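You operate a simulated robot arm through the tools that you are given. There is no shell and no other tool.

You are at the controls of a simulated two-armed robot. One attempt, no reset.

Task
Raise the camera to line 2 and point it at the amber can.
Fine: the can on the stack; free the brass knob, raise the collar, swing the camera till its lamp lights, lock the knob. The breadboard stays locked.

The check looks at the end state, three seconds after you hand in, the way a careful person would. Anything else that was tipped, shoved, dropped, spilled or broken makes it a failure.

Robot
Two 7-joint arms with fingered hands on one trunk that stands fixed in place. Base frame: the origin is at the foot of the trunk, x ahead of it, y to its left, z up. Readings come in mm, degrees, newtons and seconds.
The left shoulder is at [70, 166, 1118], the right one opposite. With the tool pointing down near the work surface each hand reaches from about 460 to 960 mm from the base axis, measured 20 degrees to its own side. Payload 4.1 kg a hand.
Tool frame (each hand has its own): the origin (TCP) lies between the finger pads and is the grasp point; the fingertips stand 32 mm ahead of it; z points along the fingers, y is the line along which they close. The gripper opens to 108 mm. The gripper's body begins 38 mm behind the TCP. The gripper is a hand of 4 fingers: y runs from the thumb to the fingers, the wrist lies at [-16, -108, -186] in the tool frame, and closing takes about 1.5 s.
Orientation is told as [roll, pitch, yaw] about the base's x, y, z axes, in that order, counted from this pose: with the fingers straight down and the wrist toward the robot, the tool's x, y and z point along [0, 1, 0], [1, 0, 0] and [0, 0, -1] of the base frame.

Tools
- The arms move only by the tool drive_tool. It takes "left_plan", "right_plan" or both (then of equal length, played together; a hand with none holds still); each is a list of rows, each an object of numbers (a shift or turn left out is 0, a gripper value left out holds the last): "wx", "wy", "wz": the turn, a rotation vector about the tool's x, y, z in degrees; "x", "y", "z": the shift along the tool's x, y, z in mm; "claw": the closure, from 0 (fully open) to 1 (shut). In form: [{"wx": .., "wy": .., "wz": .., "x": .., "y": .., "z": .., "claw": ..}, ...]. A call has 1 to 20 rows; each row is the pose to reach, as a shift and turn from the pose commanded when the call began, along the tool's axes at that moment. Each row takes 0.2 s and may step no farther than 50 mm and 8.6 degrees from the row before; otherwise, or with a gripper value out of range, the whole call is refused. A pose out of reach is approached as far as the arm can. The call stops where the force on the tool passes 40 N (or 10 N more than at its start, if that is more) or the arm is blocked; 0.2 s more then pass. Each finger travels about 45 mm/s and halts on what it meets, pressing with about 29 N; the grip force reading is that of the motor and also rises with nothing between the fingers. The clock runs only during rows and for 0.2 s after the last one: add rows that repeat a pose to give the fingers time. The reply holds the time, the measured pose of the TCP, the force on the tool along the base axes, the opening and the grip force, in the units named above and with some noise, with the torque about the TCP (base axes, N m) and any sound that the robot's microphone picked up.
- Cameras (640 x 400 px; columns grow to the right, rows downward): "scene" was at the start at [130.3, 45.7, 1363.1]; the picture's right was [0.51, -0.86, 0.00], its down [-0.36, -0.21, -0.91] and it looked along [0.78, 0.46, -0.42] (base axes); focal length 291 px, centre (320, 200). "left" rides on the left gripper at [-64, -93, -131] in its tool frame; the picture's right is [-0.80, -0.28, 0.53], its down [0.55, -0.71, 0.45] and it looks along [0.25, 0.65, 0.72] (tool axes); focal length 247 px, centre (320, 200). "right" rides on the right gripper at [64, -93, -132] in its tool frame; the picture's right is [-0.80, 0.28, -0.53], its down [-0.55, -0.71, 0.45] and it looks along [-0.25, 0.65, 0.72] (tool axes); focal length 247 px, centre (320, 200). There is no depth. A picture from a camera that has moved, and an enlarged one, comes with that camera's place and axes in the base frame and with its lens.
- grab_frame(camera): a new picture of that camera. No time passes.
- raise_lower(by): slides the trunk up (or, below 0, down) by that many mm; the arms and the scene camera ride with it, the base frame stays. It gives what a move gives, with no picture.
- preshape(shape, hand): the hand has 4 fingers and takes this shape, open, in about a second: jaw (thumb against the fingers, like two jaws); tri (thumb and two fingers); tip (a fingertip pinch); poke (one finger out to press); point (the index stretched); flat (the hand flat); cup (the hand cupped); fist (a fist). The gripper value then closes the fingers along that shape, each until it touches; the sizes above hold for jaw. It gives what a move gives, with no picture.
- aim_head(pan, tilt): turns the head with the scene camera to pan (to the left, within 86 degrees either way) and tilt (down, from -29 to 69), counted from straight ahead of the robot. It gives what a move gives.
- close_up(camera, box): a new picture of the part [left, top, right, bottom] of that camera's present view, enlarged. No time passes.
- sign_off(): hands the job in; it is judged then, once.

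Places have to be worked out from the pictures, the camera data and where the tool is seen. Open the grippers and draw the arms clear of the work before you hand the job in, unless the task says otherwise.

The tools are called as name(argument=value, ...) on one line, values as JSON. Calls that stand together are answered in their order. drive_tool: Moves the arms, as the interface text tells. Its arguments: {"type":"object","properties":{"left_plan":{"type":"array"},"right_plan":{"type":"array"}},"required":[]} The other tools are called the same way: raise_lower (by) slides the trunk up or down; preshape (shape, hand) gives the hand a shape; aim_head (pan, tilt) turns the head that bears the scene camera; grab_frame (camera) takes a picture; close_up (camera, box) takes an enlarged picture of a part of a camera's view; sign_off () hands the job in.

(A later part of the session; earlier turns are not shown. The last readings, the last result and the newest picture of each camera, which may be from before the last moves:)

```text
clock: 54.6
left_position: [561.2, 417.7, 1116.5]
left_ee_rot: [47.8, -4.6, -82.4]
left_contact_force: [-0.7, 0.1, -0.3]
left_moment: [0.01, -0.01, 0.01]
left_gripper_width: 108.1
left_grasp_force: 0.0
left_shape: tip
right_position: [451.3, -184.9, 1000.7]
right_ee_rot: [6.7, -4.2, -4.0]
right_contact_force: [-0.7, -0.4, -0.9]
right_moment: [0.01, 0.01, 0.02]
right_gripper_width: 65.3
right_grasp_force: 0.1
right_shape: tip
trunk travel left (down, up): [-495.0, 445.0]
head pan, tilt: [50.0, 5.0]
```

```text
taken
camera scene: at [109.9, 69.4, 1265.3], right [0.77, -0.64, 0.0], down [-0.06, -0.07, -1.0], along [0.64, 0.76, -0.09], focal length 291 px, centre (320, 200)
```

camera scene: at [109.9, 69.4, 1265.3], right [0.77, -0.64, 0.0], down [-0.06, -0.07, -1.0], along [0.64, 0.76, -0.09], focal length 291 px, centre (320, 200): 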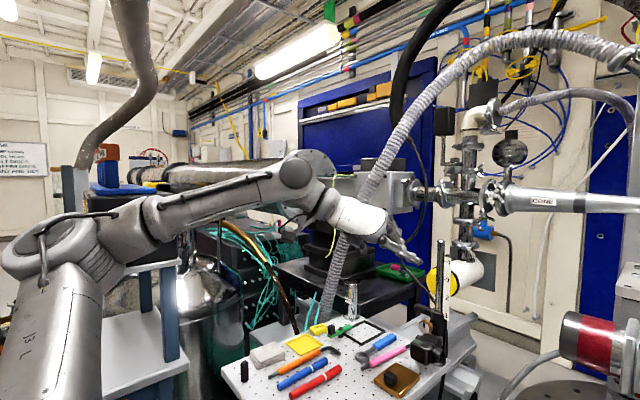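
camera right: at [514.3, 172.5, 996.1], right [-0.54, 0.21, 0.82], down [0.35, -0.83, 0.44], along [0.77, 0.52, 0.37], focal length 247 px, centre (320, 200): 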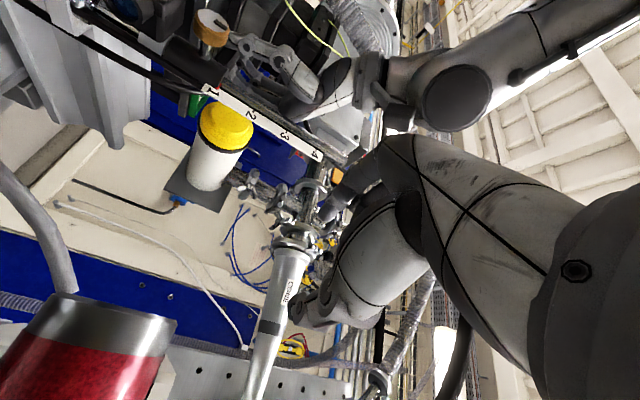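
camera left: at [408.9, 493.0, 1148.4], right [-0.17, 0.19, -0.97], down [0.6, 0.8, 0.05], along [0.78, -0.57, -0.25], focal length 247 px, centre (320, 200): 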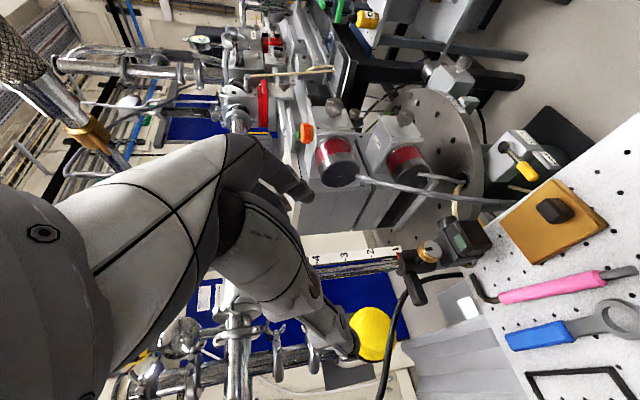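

This roll works well: the forearm now lies low-left and the wrist camera sees the post. I close the fingers in the air to learn where index and thumb tips meet in this shape.

drive_tool(left_plan=[{"claw": 0.4}, {"claw": 0.7}, {"claw": 0.8}, {"claw": 0.8}, {"claw": 0.8}, {"claw": 0.8}])

grab_frame(camera="left")

close_up(camera="left", box=[220, 130, 400, 360])

close_up(camera="left", box=[380, 200, 520, 310])

```text
clock: 56.0
left_position: [560.8, 418.1, 1115.1]
left_ee_rot: [47.7, -4.6, -82.3]
left_contact_force: [-0.1, -0.2, 0.4]
left_moment: [-0.02, -0.03, 0.0]
left_gripper_width: 21.9
left_grasp_force: 0.1
left_shape: tip
right_position: [449.7, -184.9, 1000.1]
right_ee_rot: [6.6, -4.2, -3.9]
right_contact_force: [0.2, -0.9, 0.2]
right_moment: [0.04, 0.02, 0.03]
right_gripper_width: 65.0
right_grasp_force: 0.0
right_shape: tip
trunk travel left (down, up): [-495.0, 445.0]
head pan, tilt: [50.0, 5.0]
```

```text
taken
camera left: at [408.8, 492.7, 1148.5], right [-0.17, 0.19, -0.97], down [0.6, 0.8, 0.05], along [0.78, -0.57, -0.25], focal length 247 px, centre (320, 200)
```

left: 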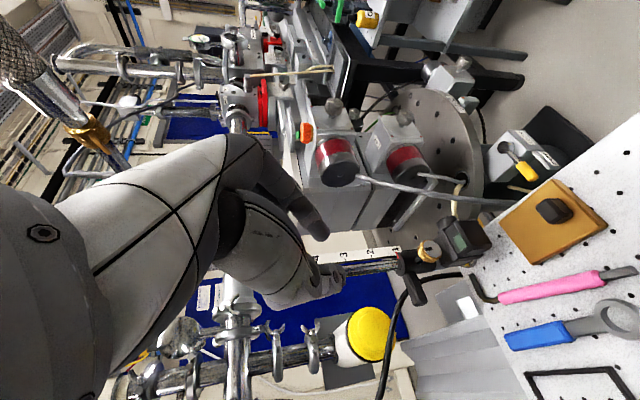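

```text
1.74 times, centred on (310, 245) of left
camera zoom: at [408.8, 492.7, 1148.5], right [-0.17, 0.19, -0.97], down [0.6, 0.8, 0.05], along [0.78, -0.57, -0.25], focal length 430 px, centre (337, 122)
```

zoom: 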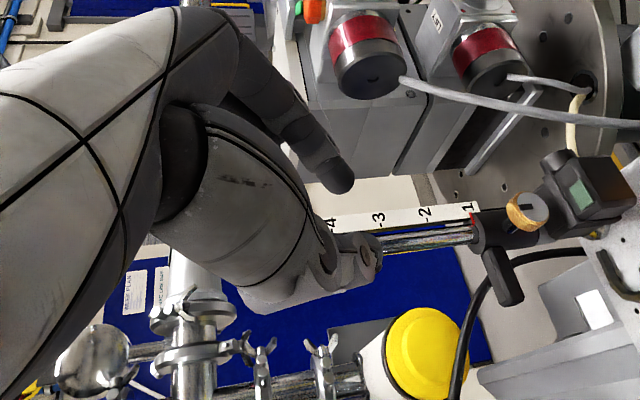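

```text
3.64 times, centred on (450, 255) of left
camera zoom: at [408.8, 492.7, 1148.5], right [-0.17, 0.19, -0.97], down [0.6, 0.8, 0.05], along [0.78, -0.57, -0.25], focal length 898 px, centre (-153, 0)
```

zoom: 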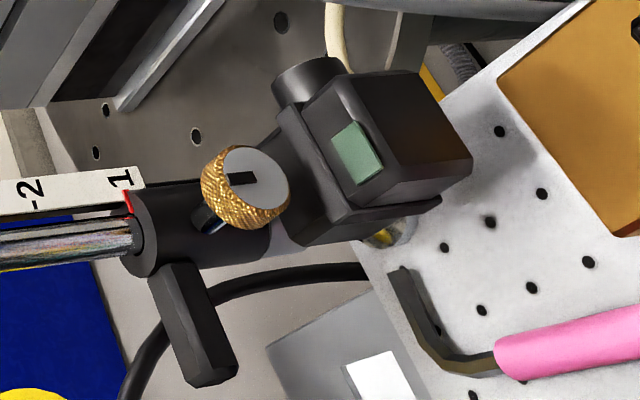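

The closed tips meet about 25–32 mm ahead of the TCP, as expected, and this view gives a clear look at knob, collar and camera. I now roll slightly further (so there is room for a counter-clockwise turn) and move to about [600, 383, 1010] with a ~50 mm opening.

drive_tool(left_plan=[{"wx": 2.4, "wy": 1.3, "wz": 5.7, "x": -14, "y": 8, "z": 24, "claw": 0.6}, {"wx": 4.8, "wy": 2.6, "wz": 11.45, "x": -28, "y": 16, "z": 49, "claw": 0.53}, {"wx": 7.2, "wy": 3.9, "wz": 17.2, "x": -43, "y": 24, "z": 73, "claw": 0.53}, {"wx": 9.65, "wy": 5.16, "wz": 22.9, "x": -57, "y": 32, "z": 98, "claw": 0.53}, {"wx": 9.65, "wy": 5.16, "wz": 22.9, "x": -57, "y": 32, "z": 98, "claw": 0.53}])

grab_frame(camera="left")

aim_head(pan=28, tilt=25)

grab_frame(camera="scene")

```text
clock: 57.2
left_position: [601.7, 382.1, 1011.7]
left_ee_rot: [52.1, 19.3, -89.7]
left_contact_force: [0.1, 0.1, -0.4]
left_moment: [0.02, 0.02, 0.01]
left_gripper_width: 50.3
left_grasp_force: 0.0
left_shape: tip
right_position: [449.6, -185.1, 1001.0]
right_ee_rot: [6.7, -4.2, -3.8]
right_contact_force: [-0.3, 0.5, 0.4]
right_moment: [0.0, -0.01, -0.01]
right_gripper_width: 64.9
right_grasp_force: 0.0
right_shape: tip
trunk travel left (down, up): [-495.0, 445.0]
head pan, tilt: [50.0, 5.0]
```

```text
taken
camera left: at [457.7, 458.0, 1069.5], right [-0.07, 0.58, -0.81], down [0.69, 0.62, 0.38], along [0.72, -0.53, -0.45], focal length 247 px, centre (320, 200)
```

left: 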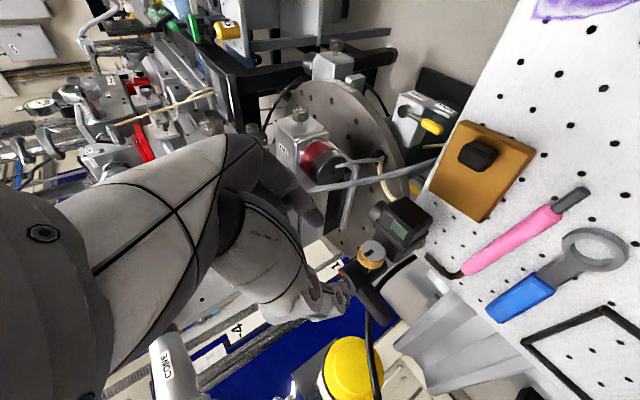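

```text
clock: 58.0
left_position: [602.3, 381.8, 1010.1]
left_ee_rot: [52.0, 19.3, -89.6]
left_contact_force: [0.8, 0.6, 0.2]
left_moment: [-0.03, 0.03, 0.01]
left_gripper_width: 50.5
left_grasp_force: 0.1
left_shape: tip
right_position: [450.6, -185.0, 1001.5]
right_ee_rot: [6.8, -4.3, -3.9]
right_contact_force: [-0.1, -0.4, 0.3]
right_moment: [-0.06, -0.02, 0.0]
right_gripper_width: 65.4
right_grasp_force: 0.0
right_shape: tip
trunk travel left (down, up): [-495.0, 445.0]
head pan, tilt: [28.0, 25.0]
```

```text
taken
camera scene: at [132.1, 42.3, 1233.0], right [0.47, -0.88, 0.0], down [-0.37, -0.2, -0.91], along [0.8, 0.43, -0.42], focal length 291 px, centre (320, 200)
```

scene: 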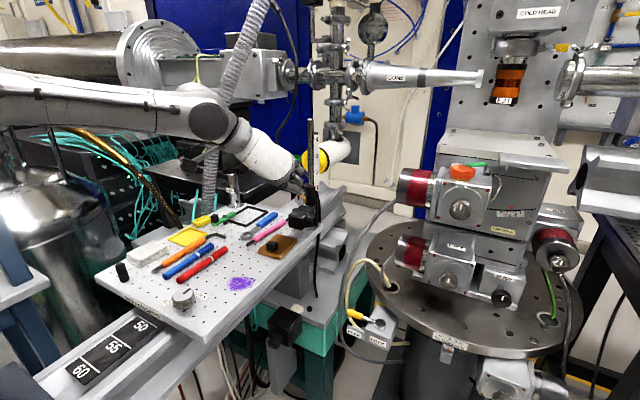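

Reached. I take a close-up from the wrist camera to refine the knob's position relative to the fingers.

close_up(camera="left", box=[280, 170, 460, 320])

close_up(camera="scene", box=[260, 130, 350, 240])

```text
2.67 times, centred on (370, 245) of left
camera zoom: at [458.0, 457.9, 1069.6], right [-0.08, 0.58, -0.81], down [0.69, 0.62, 0.38], along [0.72, -0.53, -0.45], focal length 659 px, centre (187, 80)
```

zoom: 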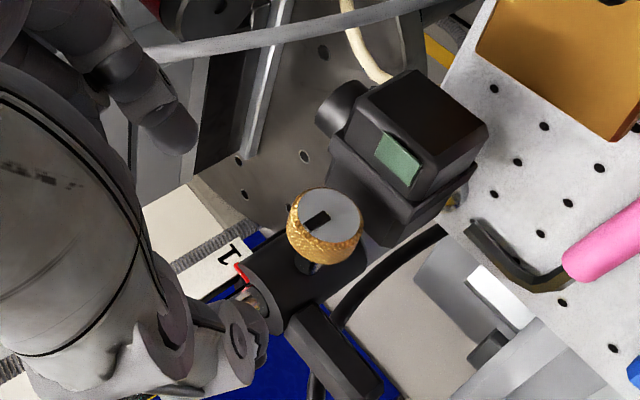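

```text
3.64 times, centred on (305, 185) of scene
camera zoom: at [132.1, 42.3, 1233.0], right [0.47, -0.88, 0.0], down [-0.37, -0.2, -0.91], along [0.8, 0.43, -0.42], focal length 1059 px, centre (374, 254)
```

zoom: 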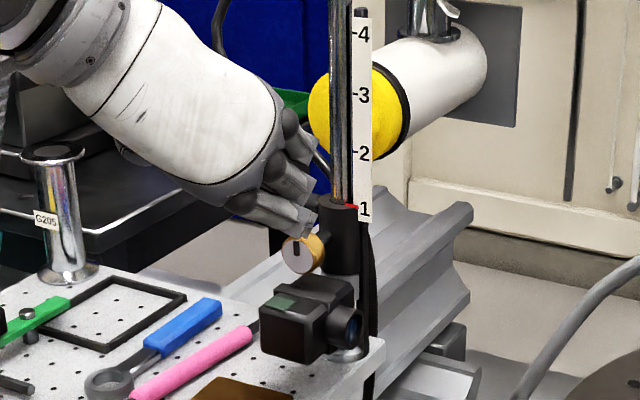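

Knob centre estimate stays at about [678, 388.5, 934]. I move to the pre-grasp point 45 mm short of it along the finger direction.

drive_tool(left_plan=[{"x": -6, "y": 9.5, "z": 12}, {"x": -12, "y": 19, "z": 24}, {"x": -12, "y": 19, "z": 37}])

close_up(camera="left", box=[260, 150, 440, 300])

close_up(camera="scene", box=[265, 140, 345, 230])

```text
clock: 58.8
left_position: [624.1, 376.0, 972.1]
left_ee_rot: [52.0, 19.3, -89.7]
left_contact_force: [0.2, -0.4, -1.1]
left_moment: [-0.02, -0.03, -0.01]
left_gripper_width: 50.5
left_grasp_force: 0.0
left_shape: tip
right_position: [450.6, -184.9, 999.5]
right_ee_rot: [6.7, -4.3, -4.0]
right_contact_force: [0.3, 0.1, 0.3]
right_moment: [0.02, 0.01, 0.05]
right_gripper_width: 65.1
right_grasp_force: 0.1
right_shape: tip
trunk travel left (down, up): [-495.0, 445.0]
head pan, tilt: [28.0, 25.0]
```

```text
2.67 times, centred on (350, 225) of left
camera zoom: at [480.4, 451.6, 1031.5], right [-0.08, 0.58, -0.81], down [0.69, 0.62, 0.38], along [0.72, -0.53, -0.45], focal length 659 px, centre (240, 133)
```

zoom: 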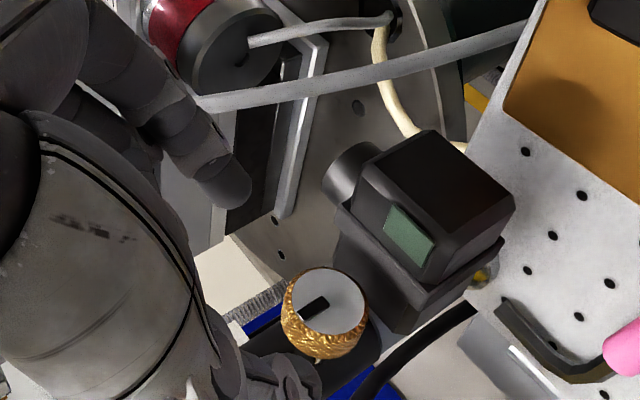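

```text
4.44 times, centred on (305, 185) of scene
camera zoom: at [132.7, 42.4, 1232.8], right [0.47, -0.88, 0.0], down [-0.37, -0.2, -0.91], along [0.8, 0.43, -0.42], focal length 1294 px, centre (387, 267)
```

zoom: 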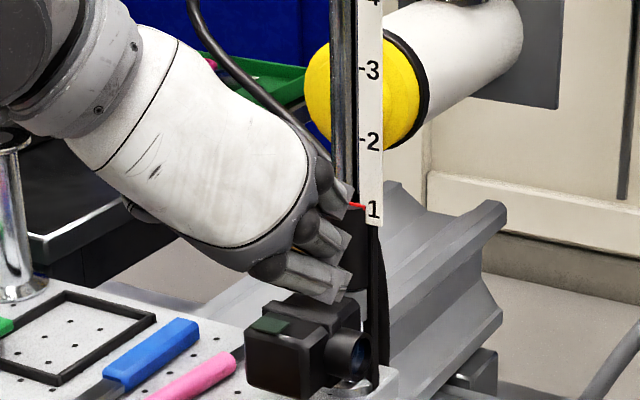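

Knob is projected just where predicted. I advance 45 mm along the fingers so that thumb and index straddle the knob.

drive_tool(left_plan=[{"z": 12}, {"z": 24}, {"z": 35}, {"z": 45}])

close_up(camera="left", box=[240, 140, 420, 290])

close_up(camera="scene", box=[265, 140, 345, 230])

```text
clock: 59.8
left_position: [658.6, 384.0, 947.0]
left_ee_rot: [52.0, 19.3, -89.5]
left_contact_force: [0.2, -0.8, 0.5]
left_moment: [-0.02, -0.01, -0.01]
left_gripper_width: 50.5
left_grasp_force: 0.1
left_shape: tip
right_position: [451.1, -184.9, 999.9]
right_ee_rot: [6.8, -4.3, -3.8]
right_contact_force: [0.0, 0.4, -0.1]
right_moment: [0.01, 0.0, -0.01]
right_gripper_width: 65.2
right_grasp_force: 0.0
right_shape: tip
trunk travel left (down, up): [-495.0, 445.0]
head pan, tilt: [28.0, 25.0]
```

```text
2.67 times, centred on (330, 215) of left
camera zoom: at [514.2, 460.3, 1005.9], right [-0.07, 0.58, -0.81], down [0.69, 0.62, 0.38], along [0.72, -0.53, -0.45], focal length 659 px, centre (293, 160)
```

zoom: 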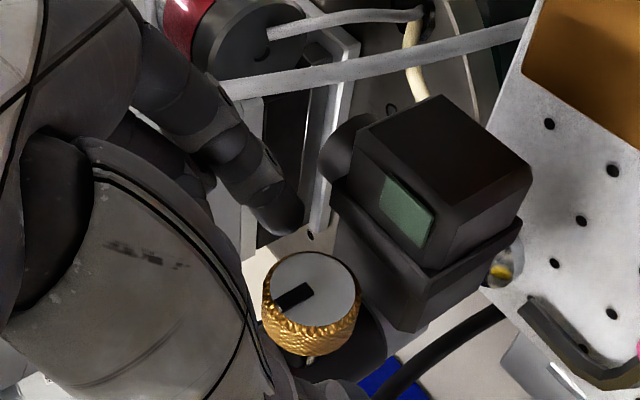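

```text
4.44 times, centred on (305, 185) of scene
camera zoom: at [132.5, 42.3, 1232.9], right [0.47, -0.88, 0.0], down [-0.37, -0.2, -0.91], along [0.8, 0.43, -0.42], focal length 1294 px, centre (387, 267)
```

zoom: 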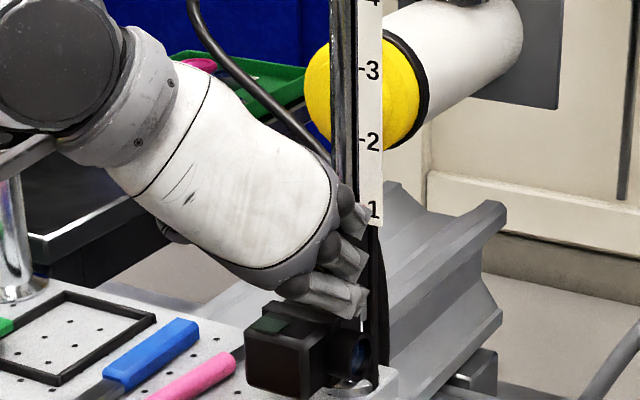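

Thumb and index straddle the knob evenly. I close the pinch on the knob and read the forces.

drive_tool(left_plan=[{"claw": 0.62}, {"claw": 0.68}, {"claw": 0.74}, {"claw": 0.8}, {"claw": 0.9}, {"claw": 1.0}, {"claw": 1.0}, {"claw": 1.0}])

close_up(camera="left", box=[240, 140, 420, 290])

close_up(camera="scene", box=[265, 140, 345, 230])

```text
clock: 61.6
left_position: [657.9, 384.0, 946.0]
left_ee_rot: [52.0, 19.3, -89.7]
left_contact_force: [1.2, -0.1, -0.4]
left_moment: [0.02, -0.06, 0.0]
left_gripper_width: 21.7
left_grasp_force: 28.9
left_shape: tip
right_position: [451.6, -185.7, 1000.4]
right_ee_rot: [6.7, -4.3, -3.9]
right_contact_force: [-0.6, -0.5, -0.4]
right_moment: [0.02, 0.0, -0.05]
right_gripper_width: 65.3
right_grasp_force: 0.0
right_shape: tip
trunk travel left (down, up): [-495.0, 445.0]
head pan, tilt: [28.0, 25.0]
```

```text
2.67 times, centred on (330, 215) of left
camera zoom: at [513.9, 460.3, 1005.9], right [-0.08, 0.58, -0.81], down [0.69, 0.62, 0.38], along [0.72, -0.53, -0.45], focal length 659 px, centre (293, 160)
```

zoom: 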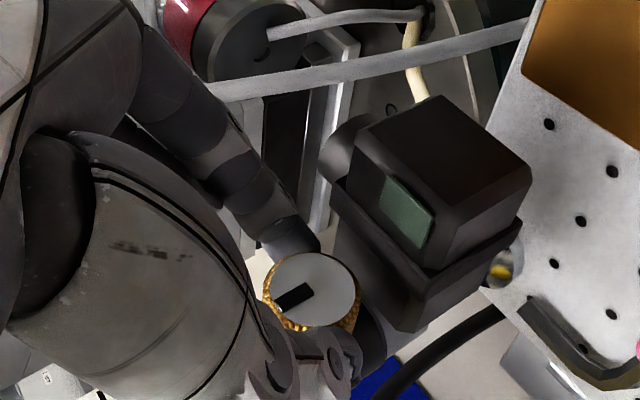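

```text
4.44 times, centred on (305, 185) of scene
camera zoom: at [132.5, 42.2, 1232.9], right [0.47, -0.88, 0.0], down [-0.37, -0.2, -0.91], along [0.8, 0.43, -0.42], focal length 1294 px, centre (387, 267)
```

zoom: 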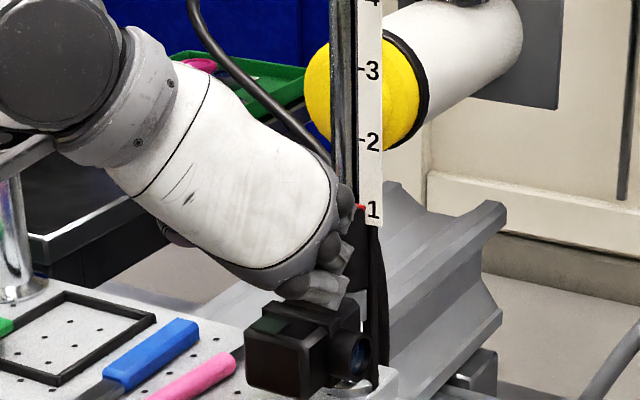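

The pinch sits firmly on the knob (21.7 mm, 29 N, no side load) and the index mark on its face is visible. I now turn it counter-clockwise (seen from the robot) about its own axis by 24° and watch the torque.

drive_tool(left_plan=[{"wx": -4.92, "wy": 0.02, "wz": -6.33, "x": -0.07, "y": -1.8, "z": 0.05}, {"wx": -9.85, "wy": 0.03, "wz": -12.66, "x": -0.33, "y": -3.56, "z": 0.25}, {"wx": -14.77, "wy": 0.05, "wz": -18.98, "x": -0.8, "y": -5.26, "z": 0.6}])

close_up(camera="left", box=[240, 140, 420, 290])

close_up(camera="scene", box=[265, 140, 345, 230])

```text
clock: 62.4
left_position: [657.7, 388.7, 947.2]
left_ee_rot: [52.2, -4.8, -89.7]
left_contact_force: [0.9, -1.6, -0.7]
left_moment: [0.03, 0.02, -0.01]
left_gripper_width: 21.7
left_grasp_force: 29.1
left_shape: tip
right_position: [451.1, -184.9, 1000.9]
right_ee_rot: [6.8, -4.3, -4.0]
right_contact_force: [0.6, -0.7, 0.1]
right_moment: [0.0, -0.03, 0.0]
right_gripper_width: 64.8
right_grasp_force: 0.1
right_shape: tip
trunk travel left (down, up): [-495.0, 445.0]
head pan, tilt: [28.0, 25.0]
```

```text
2.67 times, centred on (330, 215) of left
camera zoom: at [513.8, 483.7, 970.1], right [-0.07, 0.2, -0.98], down [0.69, 0.72, 0.1], along [0.72, -0.66, -0.19], focal length 659 px, centre (293, 160)
```

zoom: 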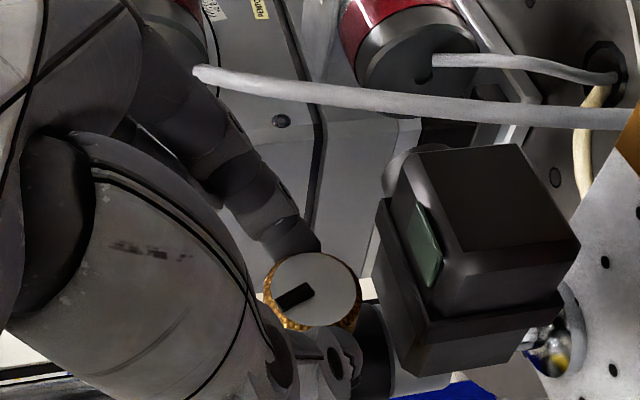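

```text
4.44 times, centred on (305, 185) of scene
camera zoom: at [132.3, 42.2, 1232.8], right [0.47, -0.88, 0.0], down [-0.37, -0.2, -0.91], along [0.8, 0.43, -0.42], focal length 1294 px, centre (387, 267)
```

zoom: 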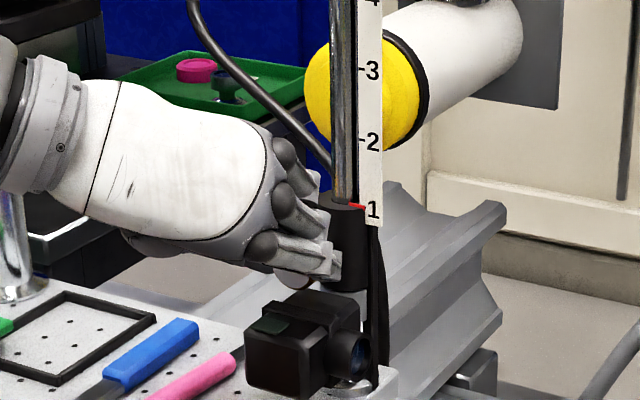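

The knob turned smoothly with the hand (mark unchanged relative to the fingers, collar turned in view), with almost no torque, and the collar stays at line 1. I turn a further 40° counter-clockwise.

drive_tool(left_plan=[{"wx": -4.92, "wy": 0.02, "wz": -6.33, "x": -0.07, "y": -1.8, "z": 0.05}, {"wx": -9.85, "wy": 0.03, "wz": -12.66, "x": -0.33, "y": -3.56, "z": 0.25}, {"wx": -14.77, "wy": 0.05, "wz": -18.98, "x": -0.8, "y": -5.26, "z": 0.6}, {"wx": -19.7, "wy": 0.06, "wz": -25.3, "x": -1.42, "y": -6.87, "z": 1.09}, {"wx": -24.6, "wy": 0.08, "wz": -31.6, "x": -2.24, "y": -8.34, "z": 1.71}])

close_up(camera="left", box=[240, 140, 420, 290])

close_up(camera="scene", box=[265, 140, 345, 230])

```text
clock: 63.6
left_position: [564.2, 322.5, 1058.7]
left_ee_rot: [46.3, -36.5, -79.3]
left_contact_force: [-0.3, 0.2, 0.0]
left_moment: [-0.01, -0.01, -0.01]
left_gripper_width: 16.9
left_grasp_force: 29.2
left_shape: tip
left hand out of reach, approached as far as the arm can: row 1, 2, 3, 4, 5
right_position: [449.7, -184.8, 1000.7]
right_ee_rot: [6.6, -4.3, -3.9]
right_contact_force: [-0.9, -0.3, -0.3]
right_moment: [0.02, -0.02, -0.02]
right_gripper_width: 65.0
right_grasp_force: 0.0
right_shape: tip
trunk travel left (down, up): [-495.0, 445.0]
head pan, tilt: [28.0, 25.0]
```

```text
2.67 times, centred on (330, 215) of left
camera zoom: at [408.2, 395.7, 1037.4], right [-0.1, -0.36, -0.93], down [0.58, 0.74, -0.35], along [0.81, -0.57, 0.13], focal length 659 px, centre (293, 160)
```

zoom: 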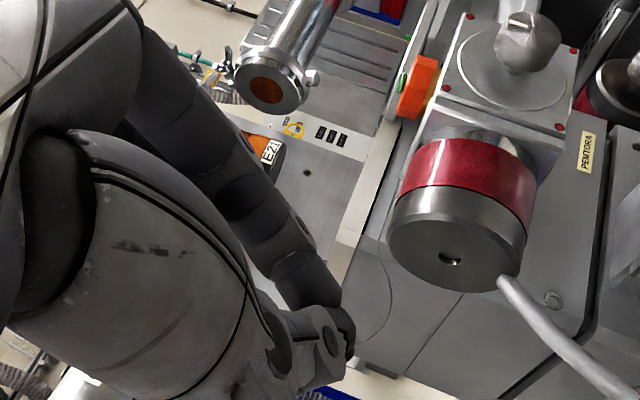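

```text
4.44 times, centred on (305, 185) of scene
camera zoom: at [131.5, 43.0, 1233.0], right [0.47, -0.88, 0.0], down [-0.37, -0.2, -0.91], along [0.8, 0.43, -0.42], focal length 1294 px, centre (387, 267)
```

zoom: 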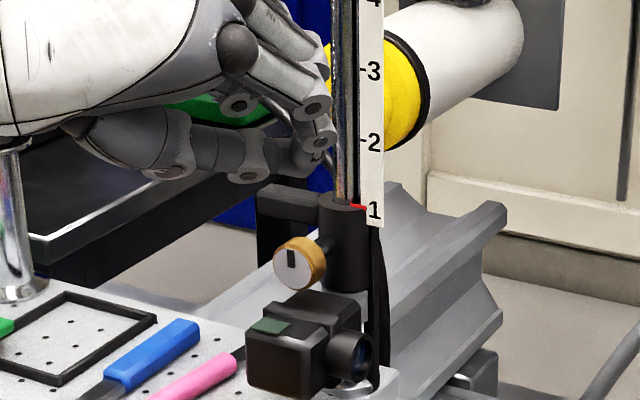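

The next step was out of reach and the hand slipped off, wandering up and back; the collar is still at line 1 and nothing seems disturbed. I check the knob's mark and the surroundings closely before moving again.

close_up(camera="scene", box=[290, 170, 340, 220])

grab_frame(camera="left")

grab_frame(camera="scene")

```text
8.00 times, centred on (315, 195) of scene
camera zoom: at [131.5, 43.0, 1233.0], right [0.47, -0.88, 0.0], down [-0.37, -0.2, -0.91], along [0.8, 0.43, -0.42], focal length 2329 px, centre (360, 240)
```

zoom: 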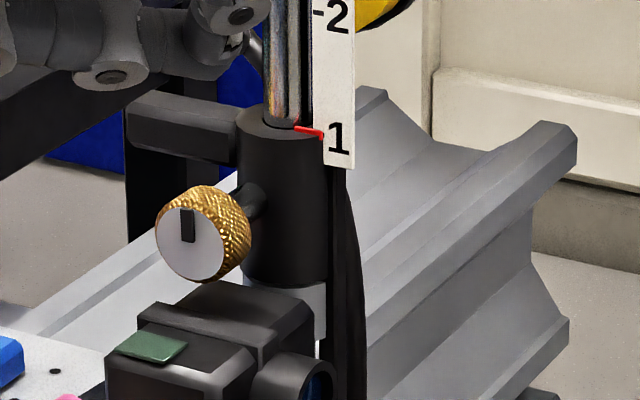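

```text
taken
camera left: at [408.2, 395.7, 1037.4], right [-0.1, -0.36, -0.93], down [0.58, 0.74, -0.35], along [0.81, -0.57, 0.13], focal length 247 px, centre (320, 200)
```

left: 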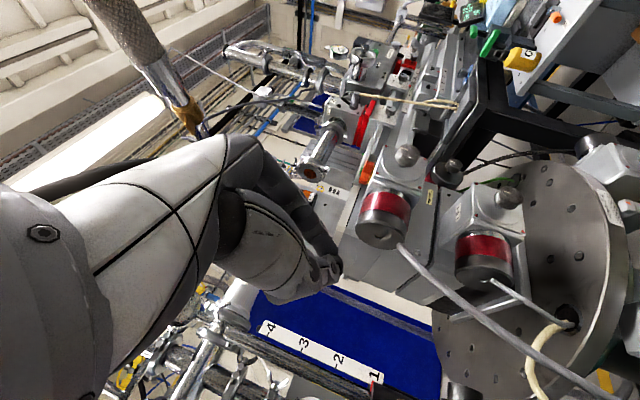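

```text
taken
camera scene: at [131.5, 43.0, 1233.0], right [0.47, -0.88, 0.0], down [-0.37, -0.2, -0.91], along [0.8, 0.43, -0.42], focal length 291 px, centre (320, 200)
```

scene: 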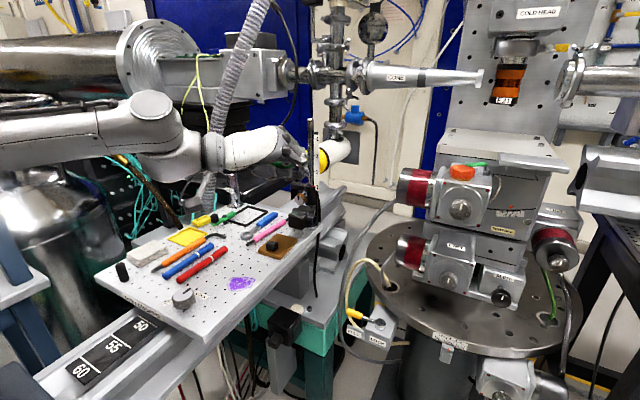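

The mark is back at vertical, so the knob is as it was. The arm needs to start with more clockwise pre-roll. I reopen the fingers and go back to the staging pose [600, 385, 1010], rolling clockwise again.

drive_tool(left_plan=[{"wx": 4.25, "wy": 1.0, "wz": 5.6, "x": 4, "y": -9, "z": 5, "claw": 0.6}, {"wx": 8.5, "wy": 2.0, "wz": 11.2, "x": 7, "y": -18, "z": 10, "claw": 0.53}, {"wx": 12.75, "wy": 3.0, "wz": 16.8, "x": 11, "y": -27, "z": 14, "claw": 0.53}, {"wx": 17, "wy": 4.0, "wz": 22.4, "x": 14, "y": -37, "z": 19, "claw": 0.53}, {"wx": 21.25, "wy": 5.0, "wz": 28, "x": 18, "y": -46, "z": 24, "claw": 0.53}, {"wx": 25.5, "wy": 6.0, "wz": 33.5, "x": 21, "y": -55, "z": 29, "claw": 0.53}, {"wx": 29.75, "wy": 7.0, "wz": 39.1, "x": 25, "y": -64, "z": 34, "claw": 0.53}, {"wx": 34, "wy": 8.0, "wz": 44.7, "x": 28, "y": -73, "z": 38, "claw": 0.53}])

grab_frame(camera="left")

```text
clock: 65.4
left_position: [604.2, 386.6, 1010.0]
left_ee_rot: [55.4, 19.9, -81.1]
left_contact_force: [0.0, 0.6, 0.2]
left_moment: [-0.03, 0.01, 0.02]
left_gripper_width: 50.3
left_grasp_force: 0.0
left_shape: tip
right_position: [451.1, -186.5, 999.6]
right_ee_rot: [6.7, -4.2, -3.9]
right_contact_force: [0.1, -0.1, -0.1]
right_moment: [0.0, 0.0, 0.01]
right_gripper_width: 65.0
right_grasp_force: 0.1
right_shape: tip
trunk travel left (down, up): [-495.0, 445.0]
head pan, tilt: [28.0, 25.0]
```

```text
taken
camera left: at [448.3, 443.1, 1063.1], right [-0.11, 0.58, -0.81], down [0.58, 0.69, 0.43], along [0.81, -0.42, -0.41], focal length 247 px, centre (320, 200)
```

left: 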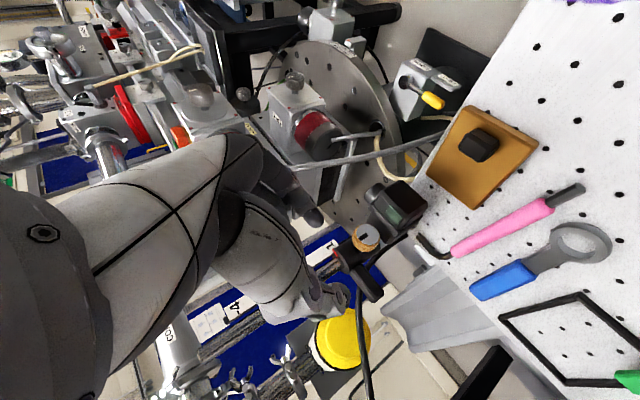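

Good. From here I test whether the arm can roll 40° further clockwise (needed to get a full turn), staying in free space.

drive_tool(left_plan=[{"wx": 3.56, "wy": 0.48, "wz": 7.24}, {"wx": 7.12, "wy": 0.96, "wz": 14.48}, {"wx": 10.68, "wy": 1.44, "wz": 21.72}])

```text
clock: 66.2
left_position: [604.4, 387.7, 1010.8]
left_ee_rot: [54.6, 43.8, -85.3]
left_contact_force: [-0.4, -0.5, 0.2]
left_moment: [0.02, 0.01, 0.0]
left_gripper_width: 50.1
left_grasp_force: 0.0
left_shape: tip
right_position: [449.8, -186.0, 999.7]
right_ee_rot: [6.8, -4.3, -4.0]
right_contact_force: [0.0, -0.2, 0.4]
right_moment: [-0.01, 0.01, -0.01]
right_gripper_width: 65.3
right_grasp_force: 0.0
right_shape: tip
trunk travel left (down, up): [-495.0, 445.0]
head pan, tilt: [28.0, 25.0]
```

Reached without trouble. I continue the roll by the rest and a bit more.

drive_tool(left_plan=[{"wx": 3.56, "wy": 0.48, "wz": 7.24}, {"wx": 7.12, "wy": 0.96, "wz": 14.48}])

grab_frame(camera="left")

grab_frame(camera="scene")

```text
clock: 66.8
left_position: [603.8, 388.7, 1009.8]
left_ee_rot: [51.6, 59.7, -90.4]
left_contact_force: [0.8, 0.8, -0.4]
left_moment: [0.02, -0.03, -0.01]
left_gripper_width: 50.5
left_grasp_force: 0.0
left_shape: tip
right_position: [451.0, -186.6, 1000.2]
right_ee_rot: [6.7, -4.3, -4.0]
right_contact_force: [-0.4, -0.4, -0.3]
right_moment: [0.02, 0.01, 0.0]
right_gripper_width: 65.2
right_grasp_force: 0.0
right_shape: tip
trunk travel left (down, up): [-495.0, 445.0]
head pan, tilt: [28.0, 25.0]
```

```text
taken
camera left: at [460.7, 408.6, 1106.5], right [-0.07, 0.97, -0.24], down [0.69, 0.22, 0.69], along [0.72, -0.12, -0.69], focal length 247 px, centre (320, 200)
```

left: 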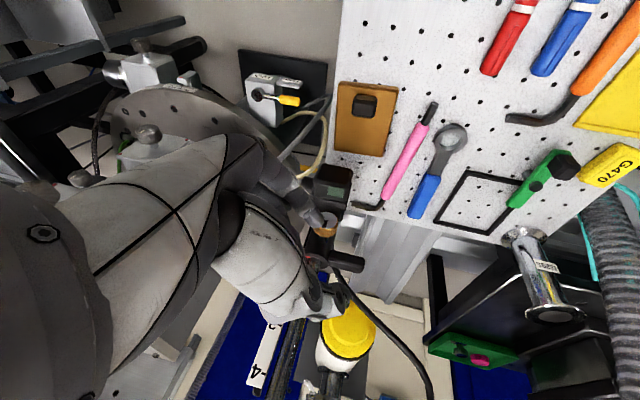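

```text
taken
camera scene: at [132.3, 41.7, 1232.9], right [0.47, -0.88, 0.0], down [-0.37, -0.2, -0.91], along [0.8, 0.43, -0.42], focal length 291 px, centre (320, 200)
```

scene: 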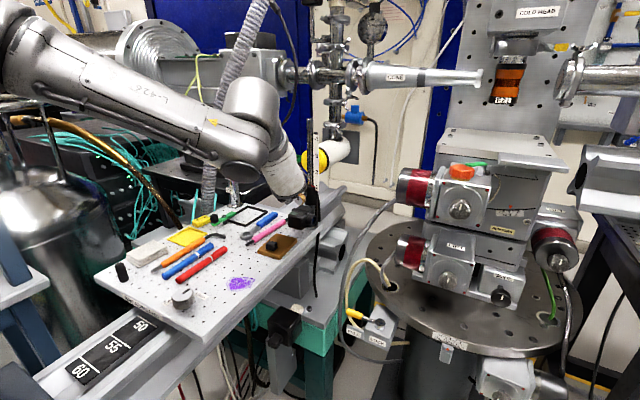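

The roll to this extreme is reachable. Working through the wrist geometry, a steeper hand tilt (about 58° down) gives a longer usable turning range and keeps fingertips off the camera, so I reorient to that tilt and move to a point on the new approach line, ~110 mm from the knob.

drive_tool(left_plan=[{"wx": -4.1, "wy": -3.9, "wz": -3.7, "x": 9, "y": 4.5, "z": -3}, {"wx": -8.1, "wy": -7.8, "wz": -7.4, "x": 18, "y": 9, "z": -6}, {"wx": -12.2, "wy": -11.7, "wz": -11.1, "x": 27, "y": 13.6, "z": -9}, {"wx": -16.2, "wy": -15.6, "wz": -14.8, "x": 36, "y": 18, "z": -12}, {"wx": -20.3, "wy": -19.5, "wz": -18.5, "x": 45, "y": 22.7, "z": -14.6}])

grab_frame(camera="left")

close_up(camera="scene", box=[230, 90, 370, 240])

```text
clock: 68.0
left_position: [619.7, 340.4, 1014.4]
left_ee_rot: [31.9, 32.3, -89.9]
left_contact_force: [0.9, 0.5, -0.3]
left_moment: [-0.02, 0.02, 0.02]
left_gripper_width: 50.5
left_grasp_force: 0.0
left_shape: tip
right_position: [451.0, -184.6, 1000.6]
right_ee_rot: [6.7, -4.3, -3.9]
right_contact_force: [-0.1, 0.1, -1.0]
right_moment: [0.0, -0.01, 0.01]
right_gripper_width: 65.0
right_grasp_force: 0.0
right_shape: tip
trunk travel left (down, up): [-495.0, 445.0]
head pan, tilt: [28.0, 25.0]
```

```text
taken
camera left: at [495.0, 375.8, 1129.0], right [-0.4, 0.7, -0.59], down [0.7, 0.65, 0.3], along [0.59, -0.29, -0.75], focal length 247 px, centre (320, 200)
```

left: 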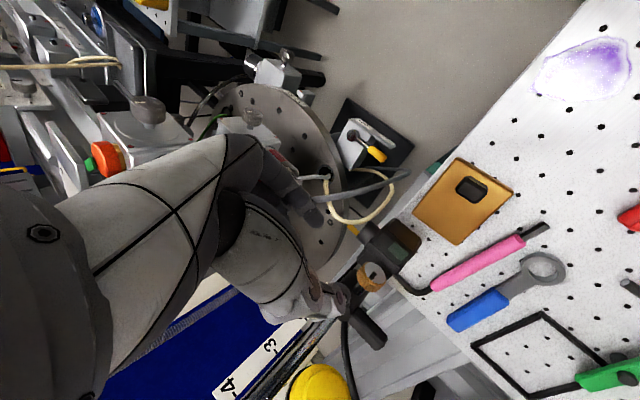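

```text
2.67 times, centred on (300, 165) of scene
camera zoom: at [132.6, 42.3, 1232.8], right [0.47, -0.88, 0.0], down [-0.37, -0.2, -0.91], along [0.8, 0.43, -0.42], focal length 776 px, centre (373, 293)
```

zoom: 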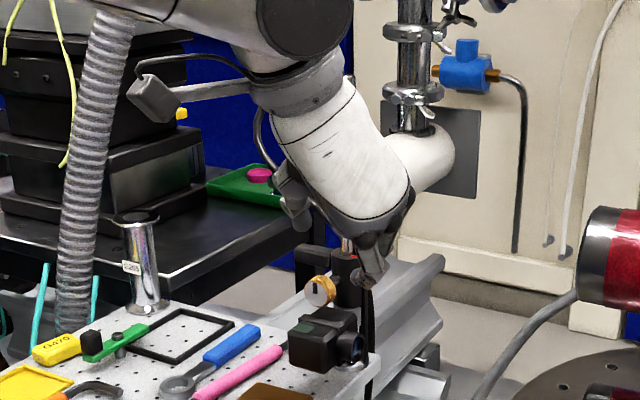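

The pose is exact. Before gripping I test the full counter-clockwise roll in the air near the knob (raised ~65 mm), in two halves.

drive_tool(left_plan=[{"x": 4, "y": -35, "z": 20}, {"x": 4, "y": -35, "z": 20, "wx": -6.8, "wz": -4.25}, {"x": 4, "y": -35, "z": 20, "wx": -13.6, "wz": -8.5}, {"x": 4, "y": -35, "z": 20, "wx": -20.4, "wz": -12.7}, {"x": 4, "y": -35, "z": 20, "wx": -27.1, "wz": -17}, {"x": 4, "y": -35, "z": 20, "wx": -33.9, "wz": -21.2}])

```text
clock: 69.4
left_position: [632.8, 377.5, 1019.5]
left_ee_rot: [31.9, -7.9, -89.9]
left_contact_force: [0.2, -0.3, -0.2]
left_moment: [-0.02, -0.03, 0.01]
left_gripper_width: 50.6
left_grasp_force: 0.1
left_shape: tip
right_position: [451.8, -184.6, 1001.5]
right_ee_rot: [6.5, -4.2, -3.9]
right_contact_force: [-1.2, 0.1, -0.2]
right_moment: [-0.03, 0.03, -0.01]
right_gripper_width: 65.1
right_grasp_force: 0.0
right_shape: tip
trunk travel left (down, up): [-495.0, 445.0]
head pan, tilt: [28.0, 25.0]
```

Forty degrees went fine. Now the next part of the roll, in smaller portions.

drive_tool(left_plan=[{"wx": -6.8, "wz": -4.25}, {"wx": -13.6, "wz": -8.5}, {"wx": -20.4, "wz": -12.7}])

drive_tool(left_plan=[{"wx": -6.8, "wz": -4.25}, {"wx": -13.6, "wz": -8.5}])

```text
clock: 70.2
left_position: [619.9, 367.0, 1031.9]
left_ee_rot: [31.8, -19.1, -89.3]
left_contact_force: [-0.1, 0.3, -0.6]
left_moment: [-0.01, 0.0, -0.03]
left_gripper_width: 50.6
left_grasp_force: 0.1
left_shape: tip
left hand out of reach, approached as far as the arm can: row 2, 3
right_position: [450.8, -184.3, 1001.1]
right_ee_rot: [6.7, -4.2, -3.9]
right_contact_force: [0.1, 0.2, 0.3]
right_moment: [0.03, 0.0, -0.02]
right_gripper_width: 65.2
right_grasp_force: 0.0
right_shape: tip
trunk travel left (down, up): [-495.0, 445.0]
head pan, tilt: [28.0, 25.0]
```

```text
clock: 70.8
left_position: [604.4, 356.8, 1047.5]
left_ee_rot: [31.7, -21.8, -88.5]
left_contact_force: [-0.4, 0.4, 1.3]
left_moment: [-0.01, -0.01, 0.01]
left_gripper_width: 50.6
left_grasp_force: 0.0
left_shape: tip
left hand out of reach, approached as far as the arm can: row 1, 2
right_position: [450.8, -184.0, 1001.4]
right_ee_rot: [6.7, -4.3, -3.8]
right_contact_force: [0.5, -0.5, -0.2]
right_moment: [0.03, 0.01, 0.01]
right_gripper_width: 64.9
right_grasp_force: 0.1
right_shape: tip
trunk travel left (down, up): [-495.0, 445.0]
head pan, tilt: [28.0, 25.0]
```

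The limit comes at about 48° of counter-clockwise roll here; the arm then drifts back/right/up, which suggests a lower trunk would help. I check the space around the left elbow before lowering further.

aim_head(pan=75, tilt=20)

grab_frame(camera="scene")

aim_head(pan=50, tilt=30)

grab_frame(camera="scene")

```text
clock: 72.0
left_position: [603.8, 356.4, 1047.8]
left_ee_rot: [31.8, -21.9, -88.5]
left_contact_force: [-0.2, -0.4, -1.3]
left_moment: [0.0, 0.03, -0.01]
left_gripper_width: 50.7
left_grasp_force: 0.1
left_shape: tip
right_position: [450.1, -185.6, 1000.6]
right_ee_rot: [6.8, -4.2, -3.8]
right_contact_force: [-0.5, 0.4, 0.6]
right_moment: [0.0, 0.01, -0.02]
right_gripper_width: 64.9
right_grasp_force: 0.0
right_shape: tip
trunk travel left (down, up): [-495.0, 445.0]
head pan, tilt: [75.0, 20.0]
```

```text
taken
camera scene: at [75.0, 88.9, 1241.0], right [0.97, -0.26, 0.0], down [-0.09, -0.33, -0.94], along [0.24, 0.91, -0.34], focal length 291 px, centre (320, 200)
```

scene: 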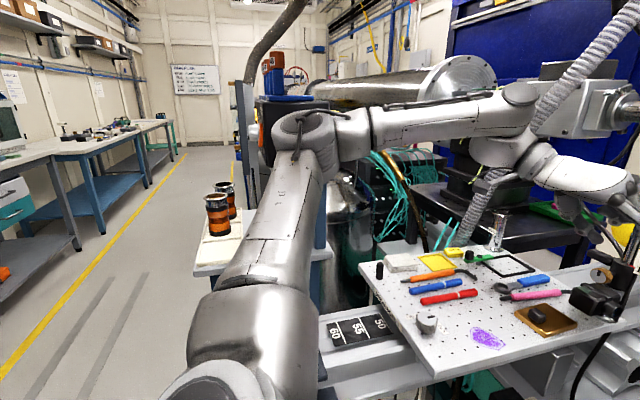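

```text
clock: 72.9
left_position: [604.0, 356.1, 1047.3]
left_ee_rot: [31.8, -21.8, -88.5]
left_contact_force: [0.0, -0.2, -0.7]
left_moment: [0.0, 0.0, 0.02]
left_gripper_width: 50.4
left_grasp_force: 0.0
left_shape: tip
right_position: [451.0, -185.2, 1000.8]
right_ee_rot: [6.7, -4.2, -3.9]
right_contact_force: [0.7, -0.5, 0.1]
right_moment: [0.01, 0.04, -0.02]
right_gripper_width: 65.0
right_grasp_force: 0.0
right_shape: tip
trunk travel left (down, up): [-495.0, 445.0]
head pan, tilt: [50.0, 30.0]
```

```text
taken
camera scene: at [108.9, 68.3, 1225.0], right [0.77, -0.64, 0.0], down [-0.32, -0.38, -0.87], along [0.56, 0.66, -0.5], focal length 291 px, centre (320, 200)
```

scene: 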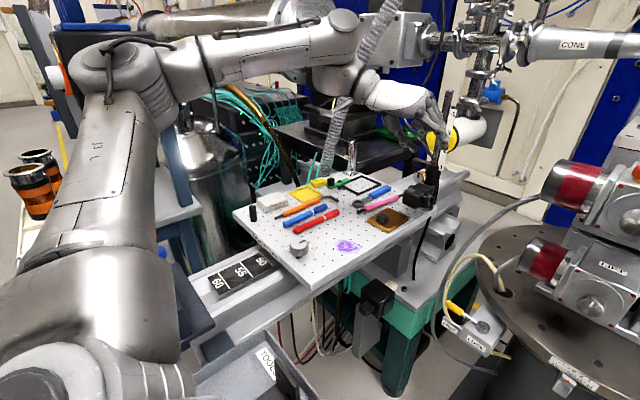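

The elbow is well above the side table, so 100 mm lower is acceptable. I get the present hand axes first.

grab_frame(camera="left")

```text
taken
camera left: at [477.1, 468.7, 1085.3], right [-0.4, -0.07, -0.92], down [0.69, 0.64, -0.35], along [0.61, -0.77, -0.2], focal length 247 px, centre (320, 200)
```

left: 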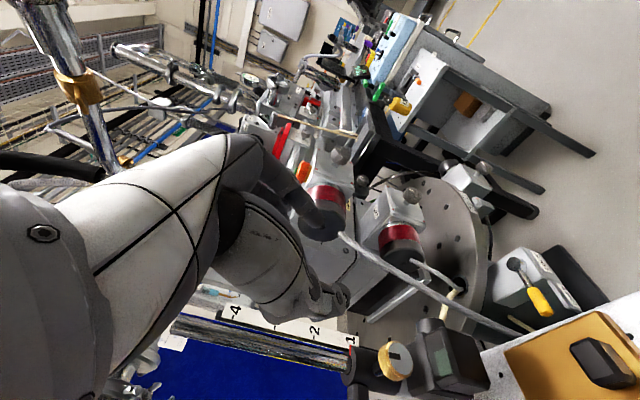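

I raise the hand to z≈1120 and roll back to a comfortable angle, then lower the trunk by 100 mm so the hand is again at about 1020.

drive_tool(left_plan=[{"wx": 4, "wy": 0.1, "wz": 2.5, "x": 22, "y": 3, "z": -16}, {"wx": 8, "wy": 0.2, "wz": 5, "x": 44, "y": 6, "z": -32}, {"wx": 11.9, "wy": 0.26, "wz": 7.5, "x": 66, "y": 8.4, "z": -48}, {"wx": 11.9, "wy": 0.26, "wz": 7.5, "x": 66, "y": 8.4, "z": -48}])

raise_lower(by=-100)

grab_frame(camera="left")

grab_frame(camera="scene")

```text
clock: 73.9
left_position: [635.9, 379.2, 1121.8]
left_ee_rot: [31.9, -7.8, -88.5]
left_contact_force: [-1.1, -0.5, 1.3]
left_moment: [0.0, 0.01, -0.01]
left_gripper_width: 50.2
left_grasp_force: 0.0
left_shape: tip
right_position: [450.9, -185.4, 999.8]
right_ee_rot: [6.7, -4.3, -3.9]
right_contact_force: [0.1, 0.3, 0.4]
right_moment: [-0.02, -0.01, -0.01]
right_gripper_width: 65.1
right_grasp_force: 0.0
right_shape: tip
trunk travel left (down, up): [-495.0, 445.0]
head pan, tilt: [50.0, 30.0]
```

```text
clock: 75.2
left_position: [635.3, 378.3, 1021.4]
left_ee_rot: [32.0, -7.7, -88.6]
left_contact_force: [-0.1, -0.3, 0.6]
left_moment: [-0.03, 0.01, -0.01]
left_gripper_width: 50.6
left_grasp_force: 0.0
left_shape: tip
right_position: [451.1, -185.4, 899.4]
right_ee_rot: [6.6, -4.2, -3.8]
right_contact_force: [-0.2, -0.4, 0.9]
right_moment: [-0.01, 0.0, 0.05]
right_gripper_width: 65.3
right_grasp_force: 0.1
right_shape: tip
trunk travel left (down, up): [-395.0, 545.0]
head pan, tilt: [50.0, 30.0]
```

```text
taken
camera left: at [508.2, 477.3, 1085.8], right [-0.4, 0.15, -0.9], down [0.69, 0.7, -0.18], along [0.61, -0.69, -0.39], focal length 247 px, centre (320, 200)
```

left: 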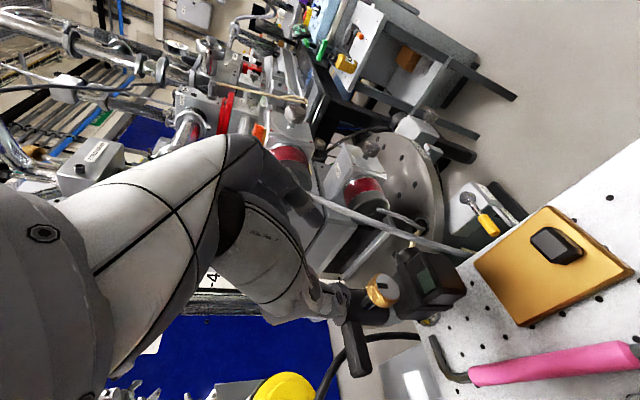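

```text
taken
camera scene: at [108.7, 68.2, 1125.0], right [0.77, -0.64, 0.0], down [-0.32, -0.38, -0.87], along [0.56, 0.66, -0.5], focal length 291 px, centre (320, 200)
```

scene: 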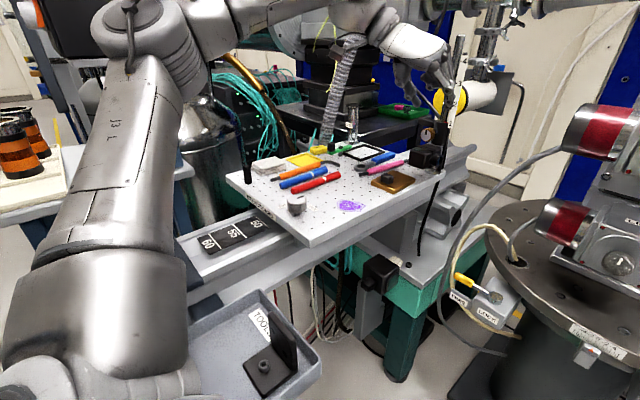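

Lowering went cleanly. I test the counter-clockwise roll range again at this height, in small portions.

drive_tool(left_plan=[{"wx": -6.8, "wy": -0.15, "wz": -4.3}, {"wx": -13.6, "wy": -0.3, "wz": -8.6}])

drive_tool(left_plan=[{"wx": -6.8, "wy": -0.15, "wz": -4.3}, {"wx": -13.6, "wy": -0.3, "wz": -8.6}])

```text
clock: 75.8
left_position: [635.8, 379.2, 1021.3]
left_ee_rot: [31.7, -24.1, -88.4]
left_contact_force: [-0.2, 0.9, -0.2]
left_moment: [0.0, -0.01, 0.01]
left_gripper_width: 50.5
left_grasp_force: 0.0
left_shape: tip
right_position: [451.2, -183.6, 900.5]
right_ee_rot: [6.6, -4.2, -3.9]
right_contact_force: [0.0, -0.1, -0.4]
right_moment: [0.0, -0.02, -0.02]
right_gripper_width: 65.1
right_grasp_force: 0.0
right_shape: tip
trunk travel left (down, up): [-395.0, 545.0]
head pan, tilt: [50.0, 30.0]
```

```text
clock: 76.4
left_position: [594.1, 336.4, 1087.6]
left_ee_rot: [30.1, -35.7, -84.0]
left_contact_force: [-0.8, -0.6, 0.5]
left_moment: [0.04, 0.0, 0.02]
left_gripper_width: 50.9
left_grasp_force: 0.0
left_shape: tip
left hand out of reach, approached as far as the arm can: row 1, 2
right_position: [448.9, -185.0, 901.8]
right_ee_rot: [6.9, -4.5, -4.0]
right_contact_force: [-0.1, 0.1, 0.3]
right_moment: [0.0, -0.04, 0.0]
right_gripper_width: 65.2
right_grasp_force: 0.1
right_shape: tip
trunk travel left (down, up): [-395.0, 545.0]
head pan, tilt: [50.0, 30.0]
```

The limit improves only a little (to ~50–55° of stroke). A ratcheting turn – stroke, release, regrasp – will do. I read the axes to return to the start roll angle.

grab_frame(camera="left")

```text
taken
camera left: at [460.6, 444.9, 1099.5], right [-0.39, -0.32, -0.86], down [0.64, 0.58, -0.5], along [0.66, -0.75, -0.02], focal length 247 px, centre (320, 200)
```

left: 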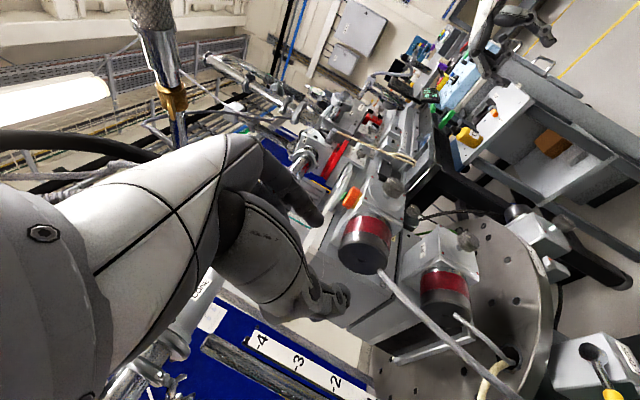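

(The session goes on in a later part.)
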